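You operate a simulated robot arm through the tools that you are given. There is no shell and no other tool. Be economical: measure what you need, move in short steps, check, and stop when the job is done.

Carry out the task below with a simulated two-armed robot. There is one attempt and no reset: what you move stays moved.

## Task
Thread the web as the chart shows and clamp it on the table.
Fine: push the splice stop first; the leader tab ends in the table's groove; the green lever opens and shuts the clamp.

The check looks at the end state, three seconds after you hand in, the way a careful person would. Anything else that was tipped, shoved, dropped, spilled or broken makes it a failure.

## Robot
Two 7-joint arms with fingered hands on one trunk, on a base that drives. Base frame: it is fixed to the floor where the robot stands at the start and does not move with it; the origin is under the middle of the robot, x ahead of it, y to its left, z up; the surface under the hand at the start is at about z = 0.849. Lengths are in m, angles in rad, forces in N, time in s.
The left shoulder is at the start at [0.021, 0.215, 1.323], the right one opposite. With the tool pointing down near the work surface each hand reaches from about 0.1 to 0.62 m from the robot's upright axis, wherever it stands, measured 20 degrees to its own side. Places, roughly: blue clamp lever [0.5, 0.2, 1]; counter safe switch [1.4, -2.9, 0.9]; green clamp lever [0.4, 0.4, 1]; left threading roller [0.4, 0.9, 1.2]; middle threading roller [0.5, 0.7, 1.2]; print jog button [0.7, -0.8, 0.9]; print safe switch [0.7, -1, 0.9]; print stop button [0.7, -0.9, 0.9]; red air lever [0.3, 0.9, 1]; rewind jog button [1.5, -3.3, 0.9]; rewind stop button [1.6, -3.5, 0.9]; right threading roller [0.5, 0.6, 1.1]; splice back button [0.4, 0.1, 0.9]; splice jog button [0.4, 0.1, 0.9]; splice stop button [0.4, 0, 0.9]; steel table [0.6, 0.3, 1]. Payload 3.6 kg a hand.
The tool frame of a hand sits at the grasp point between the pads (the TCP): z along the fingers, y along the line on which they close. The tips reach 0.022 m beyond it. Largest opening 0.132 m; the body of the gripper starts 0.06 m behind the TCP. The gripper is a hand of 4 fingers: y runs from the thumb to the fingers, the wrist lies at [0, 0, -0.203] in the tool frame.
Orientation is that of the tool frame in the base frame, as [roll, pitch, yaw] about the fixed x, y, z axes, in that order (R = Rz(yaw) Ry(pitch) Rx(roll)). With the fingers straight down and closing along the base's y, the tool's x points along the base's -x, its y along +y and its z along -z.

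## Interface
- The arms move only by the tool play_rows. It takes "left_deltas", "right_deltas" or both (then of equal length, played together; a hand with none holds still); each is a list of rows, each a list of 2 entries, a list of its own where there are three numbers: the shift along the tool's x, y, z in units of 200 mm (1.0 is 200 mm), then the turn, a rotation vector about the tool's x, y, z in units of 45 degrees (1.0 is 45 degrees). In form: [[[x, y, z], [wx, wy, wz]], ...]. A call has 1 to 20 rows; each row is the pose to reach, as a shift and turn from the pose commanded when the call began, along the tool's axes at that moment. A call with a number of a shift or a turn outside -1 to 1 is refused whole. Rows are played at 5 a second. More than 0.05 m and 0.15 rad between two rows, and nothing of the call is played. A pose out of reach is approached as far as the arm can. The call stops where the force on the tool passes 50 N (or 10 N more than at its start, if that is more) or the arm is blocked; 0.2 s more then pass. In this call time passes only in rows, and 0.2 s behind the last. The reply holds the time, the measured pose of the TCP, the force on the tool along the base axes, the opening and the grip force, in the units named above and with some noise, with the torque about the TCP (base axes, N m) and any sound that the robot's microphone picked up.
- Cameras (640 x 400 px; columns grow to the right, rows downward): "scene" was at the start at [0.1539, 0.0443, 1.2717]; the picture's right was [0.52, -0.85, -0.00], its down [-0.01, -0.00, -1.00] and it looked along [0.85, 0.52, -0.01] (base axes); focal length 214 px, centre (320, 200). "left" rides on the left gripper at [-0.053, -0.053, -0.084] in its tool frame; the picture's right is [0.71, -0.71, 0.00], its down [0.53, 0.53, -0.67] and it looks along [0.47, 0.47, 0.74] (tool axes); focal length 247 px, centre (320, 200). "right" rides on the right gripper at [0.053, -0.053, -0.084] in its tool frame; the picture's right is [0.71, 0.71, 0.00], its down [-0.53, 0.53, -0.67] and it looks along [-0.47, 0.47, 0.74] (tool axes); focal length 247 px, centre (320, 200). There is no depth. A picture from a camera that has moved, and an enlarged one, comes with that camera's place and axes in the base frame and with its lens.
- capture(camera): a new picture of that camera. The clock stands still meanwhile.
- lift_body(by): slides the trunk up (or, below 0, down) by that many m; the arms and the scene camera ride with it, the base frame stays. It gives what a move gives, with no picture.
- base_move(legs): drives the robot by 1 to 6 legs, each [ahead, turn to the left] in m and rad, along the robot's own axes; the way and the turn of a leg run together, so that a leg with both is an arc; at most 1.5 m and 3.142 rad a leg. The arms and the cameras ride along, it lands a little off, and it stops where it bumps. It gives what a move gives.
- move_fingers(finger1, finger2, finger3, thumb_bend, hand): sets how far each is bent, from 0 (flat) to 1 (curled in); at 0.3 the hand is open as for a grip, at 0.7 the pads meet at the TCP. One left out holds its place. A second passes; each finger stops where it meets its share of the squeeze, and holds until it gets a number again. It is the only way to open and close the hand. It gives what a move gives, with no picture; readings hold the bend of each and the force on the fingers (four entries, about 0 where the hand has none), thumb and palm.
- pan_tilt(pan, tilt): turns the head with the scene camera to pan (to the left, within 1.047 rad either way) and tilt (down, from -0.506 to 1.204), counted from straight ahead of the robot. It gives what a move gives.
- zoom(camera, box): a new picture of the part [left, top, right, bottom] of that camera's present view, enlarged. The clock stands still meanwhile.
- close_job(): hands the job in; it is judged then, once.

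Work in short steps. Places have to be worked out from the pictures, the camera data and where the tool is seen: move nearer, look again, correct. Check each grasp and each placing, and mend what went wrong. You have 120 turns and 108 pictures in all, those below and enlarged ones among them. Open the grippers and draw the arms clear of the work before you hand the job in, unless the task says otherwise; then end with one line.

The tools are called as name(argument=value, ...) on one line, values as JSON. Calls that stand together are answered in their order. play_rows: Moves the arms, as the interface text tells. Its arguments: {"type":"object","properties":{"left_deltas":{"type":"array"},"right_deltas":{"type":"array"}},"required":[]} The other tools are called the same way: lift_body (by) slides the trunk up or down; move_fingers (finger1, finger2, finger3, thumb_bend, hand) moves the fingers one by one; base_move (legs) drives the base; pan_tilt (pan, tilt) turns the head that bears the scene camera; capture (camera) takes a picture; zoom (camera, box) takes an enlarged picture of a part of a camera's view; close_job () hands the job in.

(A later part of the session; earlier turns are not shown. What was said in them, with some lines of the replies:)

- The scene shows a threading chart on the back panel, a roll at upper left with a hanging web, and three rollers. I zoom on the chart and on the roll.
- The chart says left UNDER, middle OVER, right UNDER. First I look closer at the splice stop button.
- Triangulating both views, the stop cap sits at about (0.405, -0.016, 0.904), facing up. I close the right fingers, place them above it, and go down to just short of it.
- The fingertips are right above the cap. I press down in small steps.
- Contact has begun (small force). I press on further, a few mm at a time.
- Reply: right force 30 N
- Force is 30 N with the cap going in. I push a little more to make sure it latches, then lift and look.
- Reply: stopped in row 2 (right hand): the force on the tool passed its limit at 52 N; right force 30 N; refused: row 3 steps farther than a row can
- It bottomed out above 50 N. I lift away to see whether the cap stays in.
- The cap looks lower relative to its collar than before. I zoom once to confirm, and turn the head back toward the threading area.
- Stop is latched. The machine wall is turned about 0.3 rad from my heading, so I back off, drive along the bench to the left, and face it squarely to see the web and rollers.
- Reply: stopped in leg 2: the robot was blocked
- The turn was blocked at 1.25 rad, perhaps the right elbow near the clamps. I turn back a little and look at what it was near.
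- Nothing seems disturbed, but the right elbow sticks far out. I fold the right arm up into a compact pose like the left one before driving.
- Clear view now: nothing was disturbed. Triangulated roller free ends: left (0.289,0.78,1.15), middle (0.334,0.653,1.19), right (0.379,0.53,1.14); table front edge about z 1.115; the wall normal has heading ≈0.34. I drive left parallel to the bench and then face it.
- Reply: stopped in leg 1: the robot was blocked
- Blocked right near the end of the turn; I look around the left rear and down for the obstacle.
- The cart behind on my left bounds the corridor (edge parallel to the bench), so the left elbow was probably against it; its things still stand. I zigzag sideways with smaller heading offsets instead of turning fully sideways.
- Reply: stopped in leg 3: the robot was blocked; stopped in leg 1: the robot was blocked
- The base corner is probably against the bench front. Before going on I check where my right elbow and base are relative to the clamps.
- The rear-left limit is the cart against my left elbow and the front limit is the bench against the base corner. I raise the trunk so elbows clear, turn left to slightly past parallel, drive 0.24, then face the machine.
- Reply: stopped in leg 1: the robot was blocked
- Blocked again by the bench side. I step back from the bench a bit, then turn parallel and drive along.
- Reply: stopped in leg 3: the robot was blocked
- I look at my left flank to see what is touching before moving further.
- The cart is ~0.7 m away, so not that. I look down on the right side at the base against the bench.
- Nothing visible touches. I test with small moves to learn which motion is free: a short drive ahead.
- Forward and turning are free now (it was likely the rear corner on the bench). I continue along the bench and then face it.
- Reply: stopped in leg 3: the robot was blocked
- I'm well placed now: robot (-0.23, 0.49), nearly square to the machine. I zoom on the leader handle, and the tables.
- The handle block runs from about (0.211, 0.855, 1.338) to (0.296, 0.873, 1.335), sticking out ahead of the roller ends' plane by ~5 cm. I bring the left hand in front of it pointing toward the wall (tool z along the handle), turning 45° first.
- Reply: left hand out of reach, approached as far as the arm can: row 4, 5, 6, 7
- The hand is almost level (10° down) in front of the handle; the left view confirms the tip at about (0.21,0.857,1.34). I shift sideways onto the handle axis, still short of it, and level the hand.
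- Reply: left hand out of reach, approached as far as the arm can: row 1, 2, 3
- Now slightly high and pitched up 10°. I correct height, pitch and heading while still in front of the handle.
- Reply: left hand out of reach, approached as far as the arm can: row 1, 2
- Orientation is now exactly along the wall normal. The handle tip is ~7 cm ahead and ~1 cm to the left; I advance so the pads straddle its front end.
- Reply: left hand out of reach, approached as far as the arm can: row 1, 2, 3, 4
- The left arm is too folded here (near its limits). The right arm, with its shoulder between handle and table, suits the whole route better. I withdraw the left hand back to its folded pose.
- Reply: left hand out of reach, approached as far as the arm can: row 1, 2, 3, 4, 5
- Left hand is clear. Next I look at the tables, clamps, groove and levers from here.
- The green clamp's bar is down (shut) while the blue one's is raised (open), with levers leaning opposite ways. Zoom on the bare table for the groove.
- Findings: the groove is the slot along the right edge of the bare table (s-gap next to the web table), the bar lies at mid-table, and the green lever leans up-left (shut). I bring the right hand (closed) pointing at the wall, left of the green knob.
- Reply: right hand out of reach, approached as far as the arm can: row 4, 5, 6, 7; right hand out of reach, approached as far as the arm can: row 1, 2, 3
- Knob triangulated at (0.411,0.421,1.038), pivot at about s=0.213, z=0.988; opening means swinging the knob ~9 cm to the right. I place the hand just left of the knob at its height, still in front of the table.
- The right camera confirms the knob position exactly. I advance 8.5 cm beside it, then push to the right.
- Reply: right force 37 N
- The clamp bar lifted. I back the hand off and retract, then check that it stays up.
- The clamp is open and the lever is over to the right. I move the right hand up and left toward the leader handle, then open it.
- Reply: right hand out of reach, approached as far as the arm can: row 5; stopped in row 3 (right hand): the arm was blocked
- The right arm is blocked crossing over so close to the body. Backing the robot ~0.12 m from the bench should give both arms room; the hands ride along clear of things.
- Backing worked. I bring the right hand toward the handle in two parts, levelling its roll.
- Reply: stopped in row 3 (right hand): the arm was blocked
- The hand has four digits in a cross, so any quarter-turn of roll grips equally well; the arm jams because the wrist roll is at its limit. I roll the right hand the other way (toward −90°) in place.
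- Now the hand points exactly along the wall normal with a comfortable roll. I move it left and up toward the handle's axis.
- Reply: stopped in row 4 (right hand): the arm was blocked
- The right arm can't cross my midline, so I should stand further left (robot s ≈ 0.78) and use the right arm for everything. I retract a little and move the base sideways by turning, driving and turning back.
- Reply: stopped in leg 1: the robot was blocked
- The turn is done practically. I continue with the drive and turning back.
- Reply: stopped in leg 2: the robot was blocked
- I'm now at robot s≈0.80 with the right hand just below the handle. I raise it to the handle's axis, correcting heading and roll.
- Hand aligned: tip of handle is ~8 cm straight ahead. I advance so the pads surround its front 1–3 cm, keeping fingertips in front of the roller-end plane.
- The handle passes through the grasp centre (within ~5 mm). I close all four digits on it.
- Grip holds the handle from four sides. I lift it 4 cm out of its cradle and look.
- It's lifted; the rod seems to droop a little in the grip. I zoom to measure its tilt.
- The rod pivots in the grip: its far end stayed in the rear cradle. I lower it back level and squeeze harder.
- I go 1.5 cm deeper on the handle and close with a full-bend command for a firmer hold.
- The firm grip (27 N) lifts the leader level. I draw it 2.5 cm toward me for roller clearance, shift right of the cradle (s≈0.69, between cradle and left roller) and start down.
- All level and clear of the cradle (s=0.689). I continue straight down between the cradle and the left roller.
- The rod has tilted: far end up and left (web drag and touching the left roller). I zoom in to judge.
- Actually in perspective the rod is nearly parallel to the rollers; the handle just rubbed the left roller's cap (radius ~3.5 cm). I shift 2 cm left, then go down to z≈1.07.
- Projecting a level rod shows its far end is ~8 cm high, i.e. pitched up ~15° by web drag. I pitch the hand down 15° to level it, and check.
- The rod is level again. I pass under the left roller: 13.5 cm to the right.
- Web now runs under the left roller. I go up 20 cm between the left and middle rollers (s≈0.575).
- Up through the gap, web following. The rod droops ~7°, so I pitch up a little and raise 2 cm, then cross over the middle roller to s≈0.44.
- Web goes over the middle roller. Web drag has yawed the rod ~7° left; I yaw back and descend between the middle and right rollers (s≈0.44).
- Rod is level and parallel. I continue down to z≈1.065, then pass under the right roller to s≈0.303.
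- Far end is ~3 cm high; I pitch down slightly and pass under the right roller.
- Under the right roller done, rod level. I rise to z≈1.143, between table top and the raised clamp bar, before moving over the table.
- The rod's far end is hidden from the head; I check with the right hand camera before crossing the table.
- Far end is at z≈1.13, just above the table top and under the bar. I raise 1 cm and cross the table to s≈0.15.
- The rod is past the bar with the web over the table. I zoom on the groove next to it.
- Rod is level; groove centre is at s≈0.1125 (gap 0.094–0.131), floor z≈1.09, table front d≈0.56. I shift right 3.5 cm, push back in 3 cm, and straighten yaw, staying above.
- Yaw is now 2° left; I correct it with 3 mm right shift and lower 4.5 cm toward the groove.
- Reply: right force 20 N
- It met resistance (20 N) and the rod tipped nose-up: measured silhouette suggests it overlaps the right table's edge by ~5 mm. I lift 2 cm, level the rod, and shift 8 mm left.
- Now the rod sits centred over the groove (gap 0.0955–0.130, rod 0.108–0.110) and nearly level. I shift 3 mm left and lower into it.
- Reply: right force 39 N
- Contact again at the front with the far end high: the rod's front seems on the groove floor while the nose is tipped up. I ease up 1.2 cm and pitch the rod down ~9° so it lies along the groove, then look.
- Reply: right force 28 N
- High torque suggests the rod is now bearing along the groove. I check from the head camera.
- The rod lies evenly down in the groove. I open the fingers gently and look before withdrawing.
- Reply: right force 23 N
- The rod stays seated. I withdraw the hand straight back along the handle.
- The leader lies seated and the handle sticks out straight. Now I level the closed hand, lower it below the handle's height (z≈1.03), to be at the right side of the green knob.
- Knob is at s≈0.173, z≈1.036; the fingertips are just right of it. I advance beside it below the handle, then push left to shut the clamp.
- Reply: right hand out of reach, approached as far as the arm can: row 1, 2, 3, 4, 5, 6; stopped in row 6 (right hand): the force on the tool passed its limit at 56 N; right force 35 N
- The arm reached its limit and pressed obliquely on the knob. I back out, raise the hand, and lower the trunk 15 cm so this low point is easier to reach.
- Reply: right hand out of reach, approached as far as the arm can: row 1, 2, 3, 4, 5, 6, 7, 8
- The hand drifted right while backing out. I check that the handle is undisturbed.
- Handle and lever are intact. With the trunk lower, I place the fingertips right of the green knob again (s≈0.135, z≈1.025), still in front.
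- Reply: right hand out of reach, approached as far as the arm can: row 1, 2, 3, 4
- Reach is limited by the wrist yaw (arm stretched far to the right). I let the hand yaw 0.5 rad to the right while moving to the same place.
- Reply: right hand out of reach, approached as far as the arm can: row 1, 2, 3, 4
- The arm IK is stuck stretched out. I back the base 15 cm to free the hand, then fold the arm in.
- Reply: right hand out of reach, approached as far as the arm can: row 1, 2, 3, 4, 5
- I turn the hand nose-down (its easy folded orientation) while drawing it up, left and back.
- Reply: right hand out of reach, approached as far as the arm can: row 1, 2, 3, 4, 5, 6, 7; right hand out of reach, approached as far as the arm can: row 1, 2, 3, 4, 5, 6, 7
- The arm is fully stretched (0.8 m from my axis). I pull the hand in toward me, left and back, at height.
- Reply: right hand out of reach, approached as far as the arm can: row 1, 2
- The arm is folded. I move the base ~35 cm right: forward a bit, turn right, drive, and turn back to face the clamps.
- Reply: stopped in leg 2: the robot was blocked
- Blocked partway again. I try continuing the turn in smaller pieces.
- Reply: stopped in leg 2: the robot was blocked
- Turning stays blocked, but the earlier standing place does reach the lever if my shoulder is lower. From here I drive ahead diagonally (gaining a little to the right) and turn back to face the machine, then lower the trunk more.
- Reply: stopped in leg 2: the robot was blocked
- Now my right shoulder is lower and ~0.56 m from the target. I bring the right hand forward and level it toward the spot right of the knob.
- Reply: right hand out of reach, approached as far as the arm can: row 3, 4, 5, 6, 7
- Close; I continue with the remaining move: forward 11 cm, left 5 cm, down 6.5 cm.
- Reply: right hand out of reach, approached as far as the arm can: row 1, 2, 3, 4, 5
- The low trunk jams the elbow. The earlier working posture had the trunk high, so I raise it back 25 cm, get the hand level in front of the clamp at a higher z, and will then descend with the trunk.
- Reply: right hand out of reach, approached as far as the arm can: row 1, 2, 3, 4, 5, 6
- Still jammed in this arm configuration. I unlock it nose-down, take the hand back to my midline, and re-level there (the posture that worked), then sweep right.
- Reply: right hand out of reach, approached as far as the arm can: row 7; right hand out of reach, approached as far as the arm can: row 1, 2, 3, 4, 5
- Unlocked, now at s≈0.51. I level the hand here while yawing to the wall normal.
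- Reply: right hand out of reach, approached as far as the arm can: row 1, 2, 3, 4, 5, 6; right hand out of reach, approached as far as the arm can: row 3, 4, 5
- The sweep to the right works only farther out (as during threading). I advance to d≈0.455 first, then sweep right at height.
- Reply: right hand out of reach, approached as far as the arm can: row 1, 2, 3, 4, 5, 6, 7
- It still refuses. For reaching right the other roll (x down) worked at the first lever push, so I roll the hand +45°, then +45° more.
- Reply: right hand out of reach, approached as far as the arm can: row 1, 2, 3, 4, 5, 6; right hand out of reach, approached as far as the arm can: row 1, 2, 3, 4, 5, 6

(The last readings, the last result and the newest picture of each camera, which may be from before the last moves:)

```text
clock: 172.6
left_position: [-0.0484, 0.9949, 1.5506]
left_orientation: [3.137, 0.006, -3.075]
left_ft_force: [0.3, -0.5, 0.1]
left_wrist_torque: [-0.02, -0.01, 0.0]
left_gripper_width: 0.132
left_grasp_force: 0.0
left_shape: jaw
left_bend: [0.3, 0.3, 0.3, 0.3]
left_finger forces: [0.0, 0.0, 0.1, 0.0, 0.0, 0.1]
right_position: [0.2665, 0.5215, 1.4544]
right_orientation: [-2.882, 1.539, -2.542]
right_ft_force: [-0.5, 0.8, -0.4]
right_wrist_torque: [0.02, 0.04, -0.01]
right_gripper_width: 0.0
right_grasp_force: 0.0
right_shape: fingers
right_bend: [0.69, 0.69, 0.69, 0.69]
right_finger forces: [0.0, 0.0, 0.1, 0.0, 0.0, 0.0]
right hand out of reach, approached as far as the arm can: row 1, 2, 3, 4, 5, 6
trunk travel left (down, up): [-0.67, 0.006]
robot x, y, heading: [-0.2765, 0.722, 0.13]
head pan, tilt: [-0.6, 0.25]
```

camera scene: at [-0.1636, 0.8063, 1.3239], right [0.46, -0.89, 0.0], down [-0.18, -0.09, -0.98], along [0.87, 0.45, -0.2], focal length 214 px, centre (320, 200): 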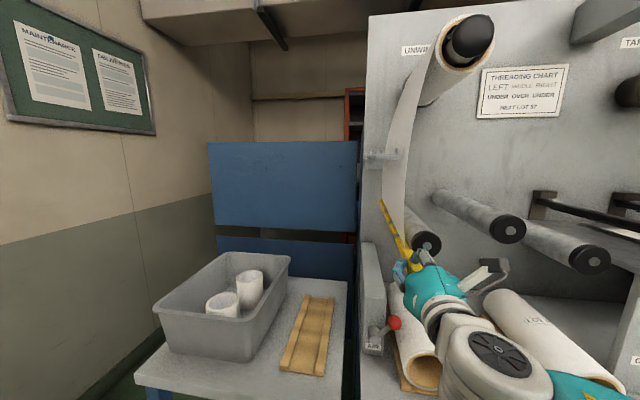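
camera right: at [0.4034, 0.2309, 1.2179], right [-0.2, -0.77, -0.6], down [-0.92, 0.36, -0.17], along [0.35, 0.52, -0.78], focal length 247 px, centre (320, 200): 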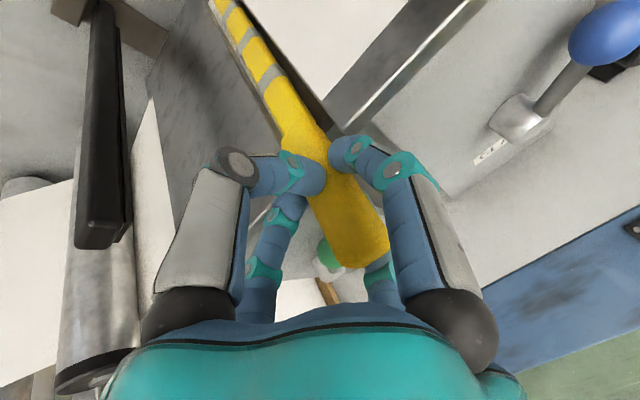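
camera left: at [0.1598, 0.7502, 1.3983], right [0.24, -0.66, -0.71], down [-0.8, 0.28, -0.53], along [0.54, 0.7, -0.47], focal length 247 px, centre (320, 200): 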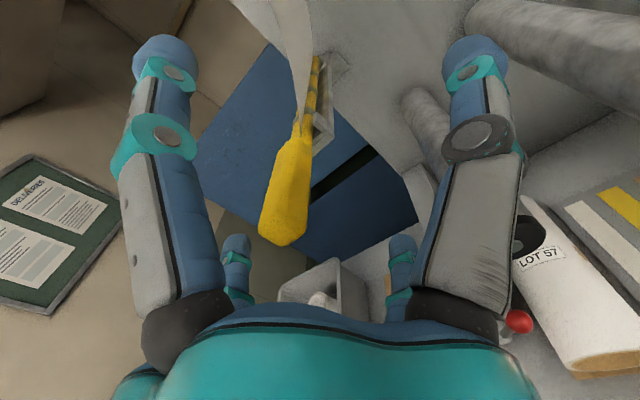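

That freed it: now at s≈0.40 with x down, y left. I continue right and down.

play_rows(right_deltas=[[[0.1, -0.13, 0], [0, 0, 0]], [[0.25, -0.26, 0], [0, 0, 0]], [[0.42, -0.38, 0], [0, 0, 0]], [[0.59, -0.5, 0], [0, 0, 0]], [[0.78, -0.6, 0], [0, 0, 0]], [[0.97, -0.68, 0], [0, 0, 0]]])

```text
clock: 173.9
left_position: [-0.0487, 0.9942, 1.5512]
left_orientation: [3.135, 0.008, -3.076]
left_ft_force: [0.2, 0.2, -0.7]
left_wrist_torque: [0.02, 0.0, 0.02]
left_gripper_width: 0.132
left_grasp_force: 0.0
left_shape: jaw
left_bend: [0.3, 0.3, 0.3, 0.3]
left_finger forces: [0.0, 0.1, 0.1, 0.0, 0.0, 0.0]
right_position: [0.312, 0.3914, 1.2614]
right_orientation: [-1.791, 1.557, -1.452]
right_ft_force: [-0.4, 0.3, 0.4]
right_wrist_torque: [-0.01, -0.01, -0.02]
right_gripper_width: 0.0
right_grasp_force: 0.1
right_shape: fingers
right_bend: [0.69, 0.69, 0.69, 0.69]
right_finger forces: [0.0, 0.0, 0.0, 0.0, 0.1, 0.1]
right hand out of reach, approached as far as the arm can: row 1
trunk travel left (down, up): [-0.67, 0.006]
robot x, y, heading: [-0.2802, 0.7255, 0.129]
head pan, tilt: [-0.6, 0.25]
```

Good. I lower the trunk 10 cm, then the hand to z≈1.03, and slide right in front of the knob to s≈0.135.

lift_body(by=-0.1)

play_rows(right_deltas=[[[0.2, 0, 0], [0, 0, 0]], [[0.4, 0, 0], [0, 0, 0]], [[0.65, 0, 0], [0, 0, 0]], [[0.65, -0.2, 0], [0, 0, 0]], [[0.65, -0.4, 0], [0, 0, 0]], [[0.65, -0.63, 0], [0, 0, 0]]])

```text
clock: 175.3
left_position: [-0.049, 0.9948, 1.4497]
left_orientation: [3.14, 0.006, -3.078]
left_ft_force: [-0.2, 0.4, 1.0]
left_wrist_torque: [-0.02, 0.03, 0.0]
left_gripper_width: 0.132
left_grasp_force: 0.1
left_shape: jaw
left_bend: [0.3, 0.3, 0.3, 0.3]
left_finger forces: [0.1, 0.0, 0.1, 0.0, 0.0, 0.1]
right_position: [0.3107, 0.3923, 1.1609]
right_orientation: [-1.838, 1.557, -1.504]
right_ft_force: [-0.4, -0.2, 0.2]
right_wrist_torque: [-0.02, -0.01, 0.02]
right_gripper_width: 0.0
right_grasp_force: 0.1
right_shape: fingers
right_bend: [0.69, 0.69, 0.69, 0.69]
right_finger forces: [0.0, 0.0, 0.1, 0.0, 0.1, 0.0]
trunk travel left (down, up): [-0.57, 0.106]
robot x, y, heading: [-0.2819, 0.7242, 0.13]
head pan, tilt: [-0.6, 0.25]
```

```text
clock: 176.7
left_position: [-0.0482, 0.9955, 1.4511]
left_orientation: [3.138, 0.006, -3.074]
left_ft_force: [-0.6, 0.0, 0.1]
left_wrist_torque: [-0.01, -0.01, 0.03]
left_gripper_width: 0.1322
left_grasp_force: 0.1
left_shape: jaw
left_bend: [0.3, 0.3, 0.3, 0.3]
left_finger forces: [0.0, 0.0, 0.0, 0.0, 0.0, 0.0]
right_position: [0.3523, 0.2694, 1.0319]
right_orientation: [-1.903, 1.556, -1.565]
right_ft_force: [0.7, -0.5, 0.0]
right_wrist_torque: [0.03, 0.02, 0.03]
right_gripper_width: 0.0
right_grasp_force: 0.0
right_shape: fingers
right_bend: [0.69, 0.69, 0.69, 0.69]
right_finger forces: [0.0, 0.0, 0.0, 0.1, 0.0, 0.0]
trunk travel left (down, up): [-0.57, 0.106]
robot x, y, heading: [-0.2848, 0.723, 0.126]
head pan, tilt: [-0.6, 0.25]
```

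In place and within reach. I advance 9 cm and push the knob left.

play_rows(right_deltas=[[[0, 0, 0.22], [0, 0, 0]], [[0, 0, 0.45], [0, 0, 0]], [[0, 0.1, 0.45], [0, 0, 0]], [[-0.01, 0.2, 0.45], [0, 0, 0]], [[-0.02, 0.3, 0.45], [0, 0, 0]], [[-0.02, 0.4, 0.45], [0, 0, 0]], [[-0.01, 0.48, 0.45], [0, 0, 0]], [[0, 0.55, 0.45], [0, 0, 0]]])

capture(camera="scene")

```text
clock: 178.5
left_position: [-0.0503, 0.9903, 1.4517]
left_orientation: [3.133, 0.01, -3.077]
left_ft_force: [0.6, -0.3, 0.5]
left_wrist_torque: [-0.02, 0.0, 0.0]
left_gripper_width: 0.1322
left_grasp_force: 0.0
left_shape: jaw
left_bend: [0.3, 0.3, 0.3, 0.3]
left_finger forces: [0.0, 0.1, 0.1, 0.1, 0.0, 0.0]
right_position: [0.4014, 0.391, 1.0312]
right_orientation: [-1.518, 1.555, -1.206]
right_ft_force: [-5.3, -39.7, 9.1]
right_wrist_torque: [-0.26, -0.24, -0.33]
right_gripper_width: 0.0
right_grasp_force: 28.7
right_shape: fingers
right_bend: [0.7, 0.71, 0.68, 0.69]
right_finger forces: [44.0, 14.0, 0.0, 0.0, 0.0, 0.0]
trunk travel left (down, up): [-0.57, 0.106]
robot x, y, heading: [-0.2805, 0.726, 0.127]
head pan, tilt: [-0.6, 0.25]
```

```text
4 pictures are left
camera scene: at [-0.124, 0.6836, 1.2193], right [-0.46, -0.89, 0.0], down [-0.22, 0.12, -0.97], along [0.86, -0.44, -0.25], focal length 214 px, centre (320, 200)
```

scene: 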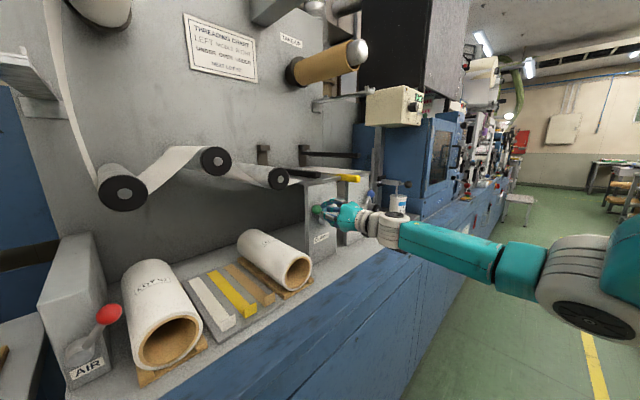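

The bar appears down and the lever is at its stop (40 N). I back off, retract, and zoom to check.

play_rows(right_deltas=[[[0, -0.08, 0], [0, 0, 0]], [[0, -0.08, -0.2], [0, 0, 0]], [[0, -0.08, -0.42], [0, 0, 0]], [[0, 0.1, -0.5], [0, 0, 0]], [[-0.2, 0.2, -0.5], [0, 0, 0]], [[-0.4, 0.3, -0.5], [0, 0, 0]]])

zoom(camera="scene", box=[220, 110, 420, 270])

```text
clock: 179.9
left_position: [-0.0491, 0.9947, 1.4511]
left_orientation: [3.138, 0.007, -3.077]
left_ft_force: [0.0, 0.1, 0.4]
left_wrist_torque: [0.01, 0.03, -0.01]
left_gripper_width: 0.1322
left_grasp_force: 0.1
left_shape: jaw
left_bend: [0.3, 0.3, 0.3, 0.3]
left_finger forces: [0.1, 0.0, 0.0, 0.0, 0.0, 0.1]
right_position: [0.2871, 0.4289, 1.1096]
right_orientation: [-1.978, 1.554, -1.641]
right_ft_force: [-0.2, -0.1, -0.2]
right_wrist_torque: [0.01, -0.03, -0.01]
right_gripper_width: 0.0002
right_grasp_force: 0.0
right_shape: fingers
right_bend: [0.68, 0.7, 0.68, 0.69]
right_finger forces: [0.0, 0.1, 0.0, 0.1, 0.1, 0.1]
trunk travel left (down, up): [-0.57, 0.106]
robot x, y, heading: [-0.2821, 0.7252, 0.127]
head pan, tilt: [-0.6, 0.25]
```

```text
2.50 times, centred on (320, 190) of scene
camera zoom: at [-0.1225, 0.6891, 1.2191], right [-0.45, -0.89, 0.0], down [-0.22, 0.11, -0.97], along [0.86, -0.44, -0.25], focal length 536 px, centre (320, 225)
```

zoom: 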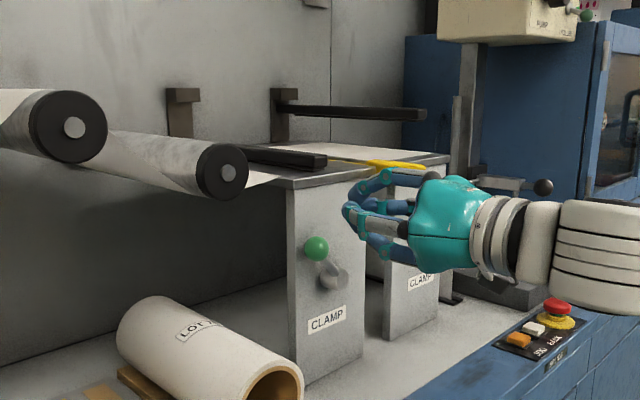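

Clamp shut: bar down on the web, lever back to the left, tab still in the groove. I draw the arm clear and open the hand.

play_rows(right_deltas=[[[-0.1, 0.05, -0.1], [0, 0, 0]], [[-0.25, 0.1, -0.2], [0, 0, 0]], [[-0.4, 0.15, -0.3], [0, 0, 0]], [[-0.55, 0.2, -0.4], [0, 0, 0]]])

base_move(legs=[[-0.12, 0]])

move_fingers(hand="right", finger1=0.3, finger2=0.3, finger3=0.3, thumb_bend=0.3)

capture(camera="scene")

```text
clock: 180.9
left_position: [-0.05, 0.9947, 1.4511]
left_orientation: [3.139, 0.009, -3.075]
left_ft_force: [0.2, 0.1, -0.4]
left_wrist_torque: [0.01, -0.02, -0.05]
left_gripper_width: 0.1319
left_grasp_force: 0.1
left_shape: jaw
left_bend: [0.3, 0.3, 0.3, 0.3]
left_finger forces: [0.1, 0.0, 0.0, 0.0, 0.0, 0.0]
right_position: [0.1996, 0.4407, 1.2201]
right_orientation: [-1.869, 1.555, -1.533]
right_ft_force: [-0.4, -1.2, -0.5]
right_wrist_torque: [0.01, 0.02, -0.01]
right_gripper_width: 0.0
right_grasp_force: 0.1
right_shape: fingers
right_bend: [0.68, 0.7, 0.68, 0.69]
right_finger forces: [0.0, 0.0, 0.0, 0.0, 0.1, 0.1]
trunk travel left (down, up): [-0.57, 0.106]
robot x, y, heading: [-0.2807, 0.7224, 0.125]
head pan, tilt: [-0.6, 0.25]
```

```text
clock: 182.1
left_position: [-0.1726, 0.9793, 1.4513]
left_orientation: [3.137, 0.008, -3.078]
left_ft_force: [-0.1, -0.7, 0.3]
left_wrist_torque: [0.0, -0.02, -0.05]
left_gripper_width: 0.1322
left_grasp_force: 0.0
left_shape: jaw
left_bend: [0.3, 0.3, 0.3, 0.3]
left_finger forces: [0.1, 0.1, 0.1, 0.0, 0.0, 0.0]
right_position: [0.0781, 0.4228, 1.2201]
right_orientation: [-1.801, 1.554, -1.465]
right_ft_force: [-0.9, -0.2, 0.4]
right_wrist_torque: [0.01, -0.02, -0.02]
right_gripper_width: 0.0
right_grasp_force: 0.1
right_shape: fingers
right_bend: [0.68, 0.7, 0.68, 0.69]
right_finger forces: [0.0, 0.0, 0.0, 0.0, 0.2, 0.0]
trunk travel left (down, up): [-0.57, 0.106]
robot x, y, heading: [-0.4013, 0.7084, 0.126]
head pan, tilt: [-0.6, 0.25]
```

```text
clock: 183.1
left_position: [-0.1699, 0.9787, 1.4505]
left_orientation: [3.137, 0.007, -3.077]
left_ft_force: [-0.1, 0.7, 0.4]
left_wrist_torque: [0.0, 0.0, -0.02]
left_gripper_width: 0.132
left_grasp_force: 0.1
left_shape: jaw
left_bend: [0.3, 0.3, 0.3, 0.3]
left_finger forces: [0.0, 0.0, 0.0, 0.0, 0.0, 0.0]
right_position: [0.0781, 0.4238, 1.2191]
right_orientation: [-1.836, 1.553, -1.5]
right_ft_force: [0.4, 0.1, -0.3]
right_wrist_torque: [0.01, 0.03, 0.0]
right_gripper_width: 0.0873
right_grasp_force: 0.0
right_shape: fingers
right_bend: [0.3, 0.3, 0.3, 0.3]
right_finger forces: [0.0, 0.0, 0.0, 0.0, 0.0, 0.1]
trunk travel left (down, up): [-0.57, 0.106]
robot x, y, heading: [-0.4048, 0.7066, 0.129]
head pan, tilt: [-0.6, 0.25]
```

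```text
2 pictures are left
camera scene: at [-0.2444, 0.6728, 1.2191], right [-0.46, -0.89, 0.0], down [-0.22, 0.11, -0.97], along [0.86, -0.44, -0.25], focal length 214 px, centre (320, 200)
```

scene: 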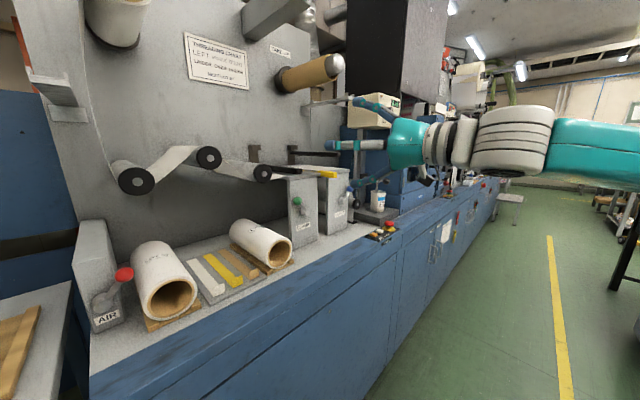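

Everything looks in place and the arms are clear; one last zoom on the clamp and tab before handing in.

zoom(camera="scene", box=[240, 130, 380, 240])

```text
3.64 times, centred on (310, 185) of scene
camera zoom: at [-0.2444, 0.6728, 1.2191], right [-0.46, -0.89, 0.0], down [-0.22, 0.11, -0.97], along [0.86, -0.44, -0.25], focal length 780 px, centre (356, 254)
```

zoom: 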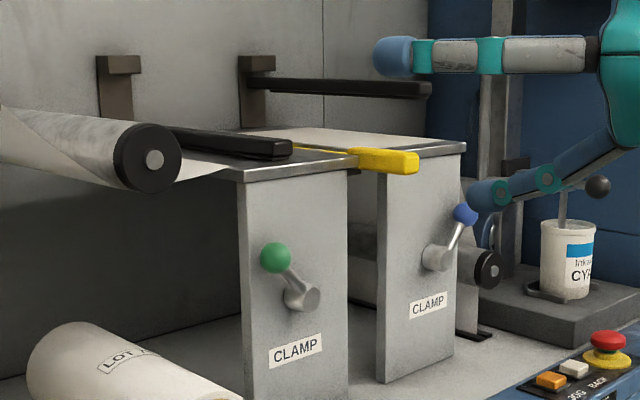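

The tab lies in the groove, the green clamp is shut, the stop button is pressed, and the blue clamp is unchanged. I hand the job in.

close_job()

```text
The job is handed in.
```

The web is threaded as the chart shows: under the left roller, over the middle, under the right. The splice stop went in first, the leader tab sits in the table's groove, the green clamp is shut on the web, and the job is handed in. The base was blocked several times while I was positioning the robot; I never found out by what, and nothing looked shifted in the pictures I took.
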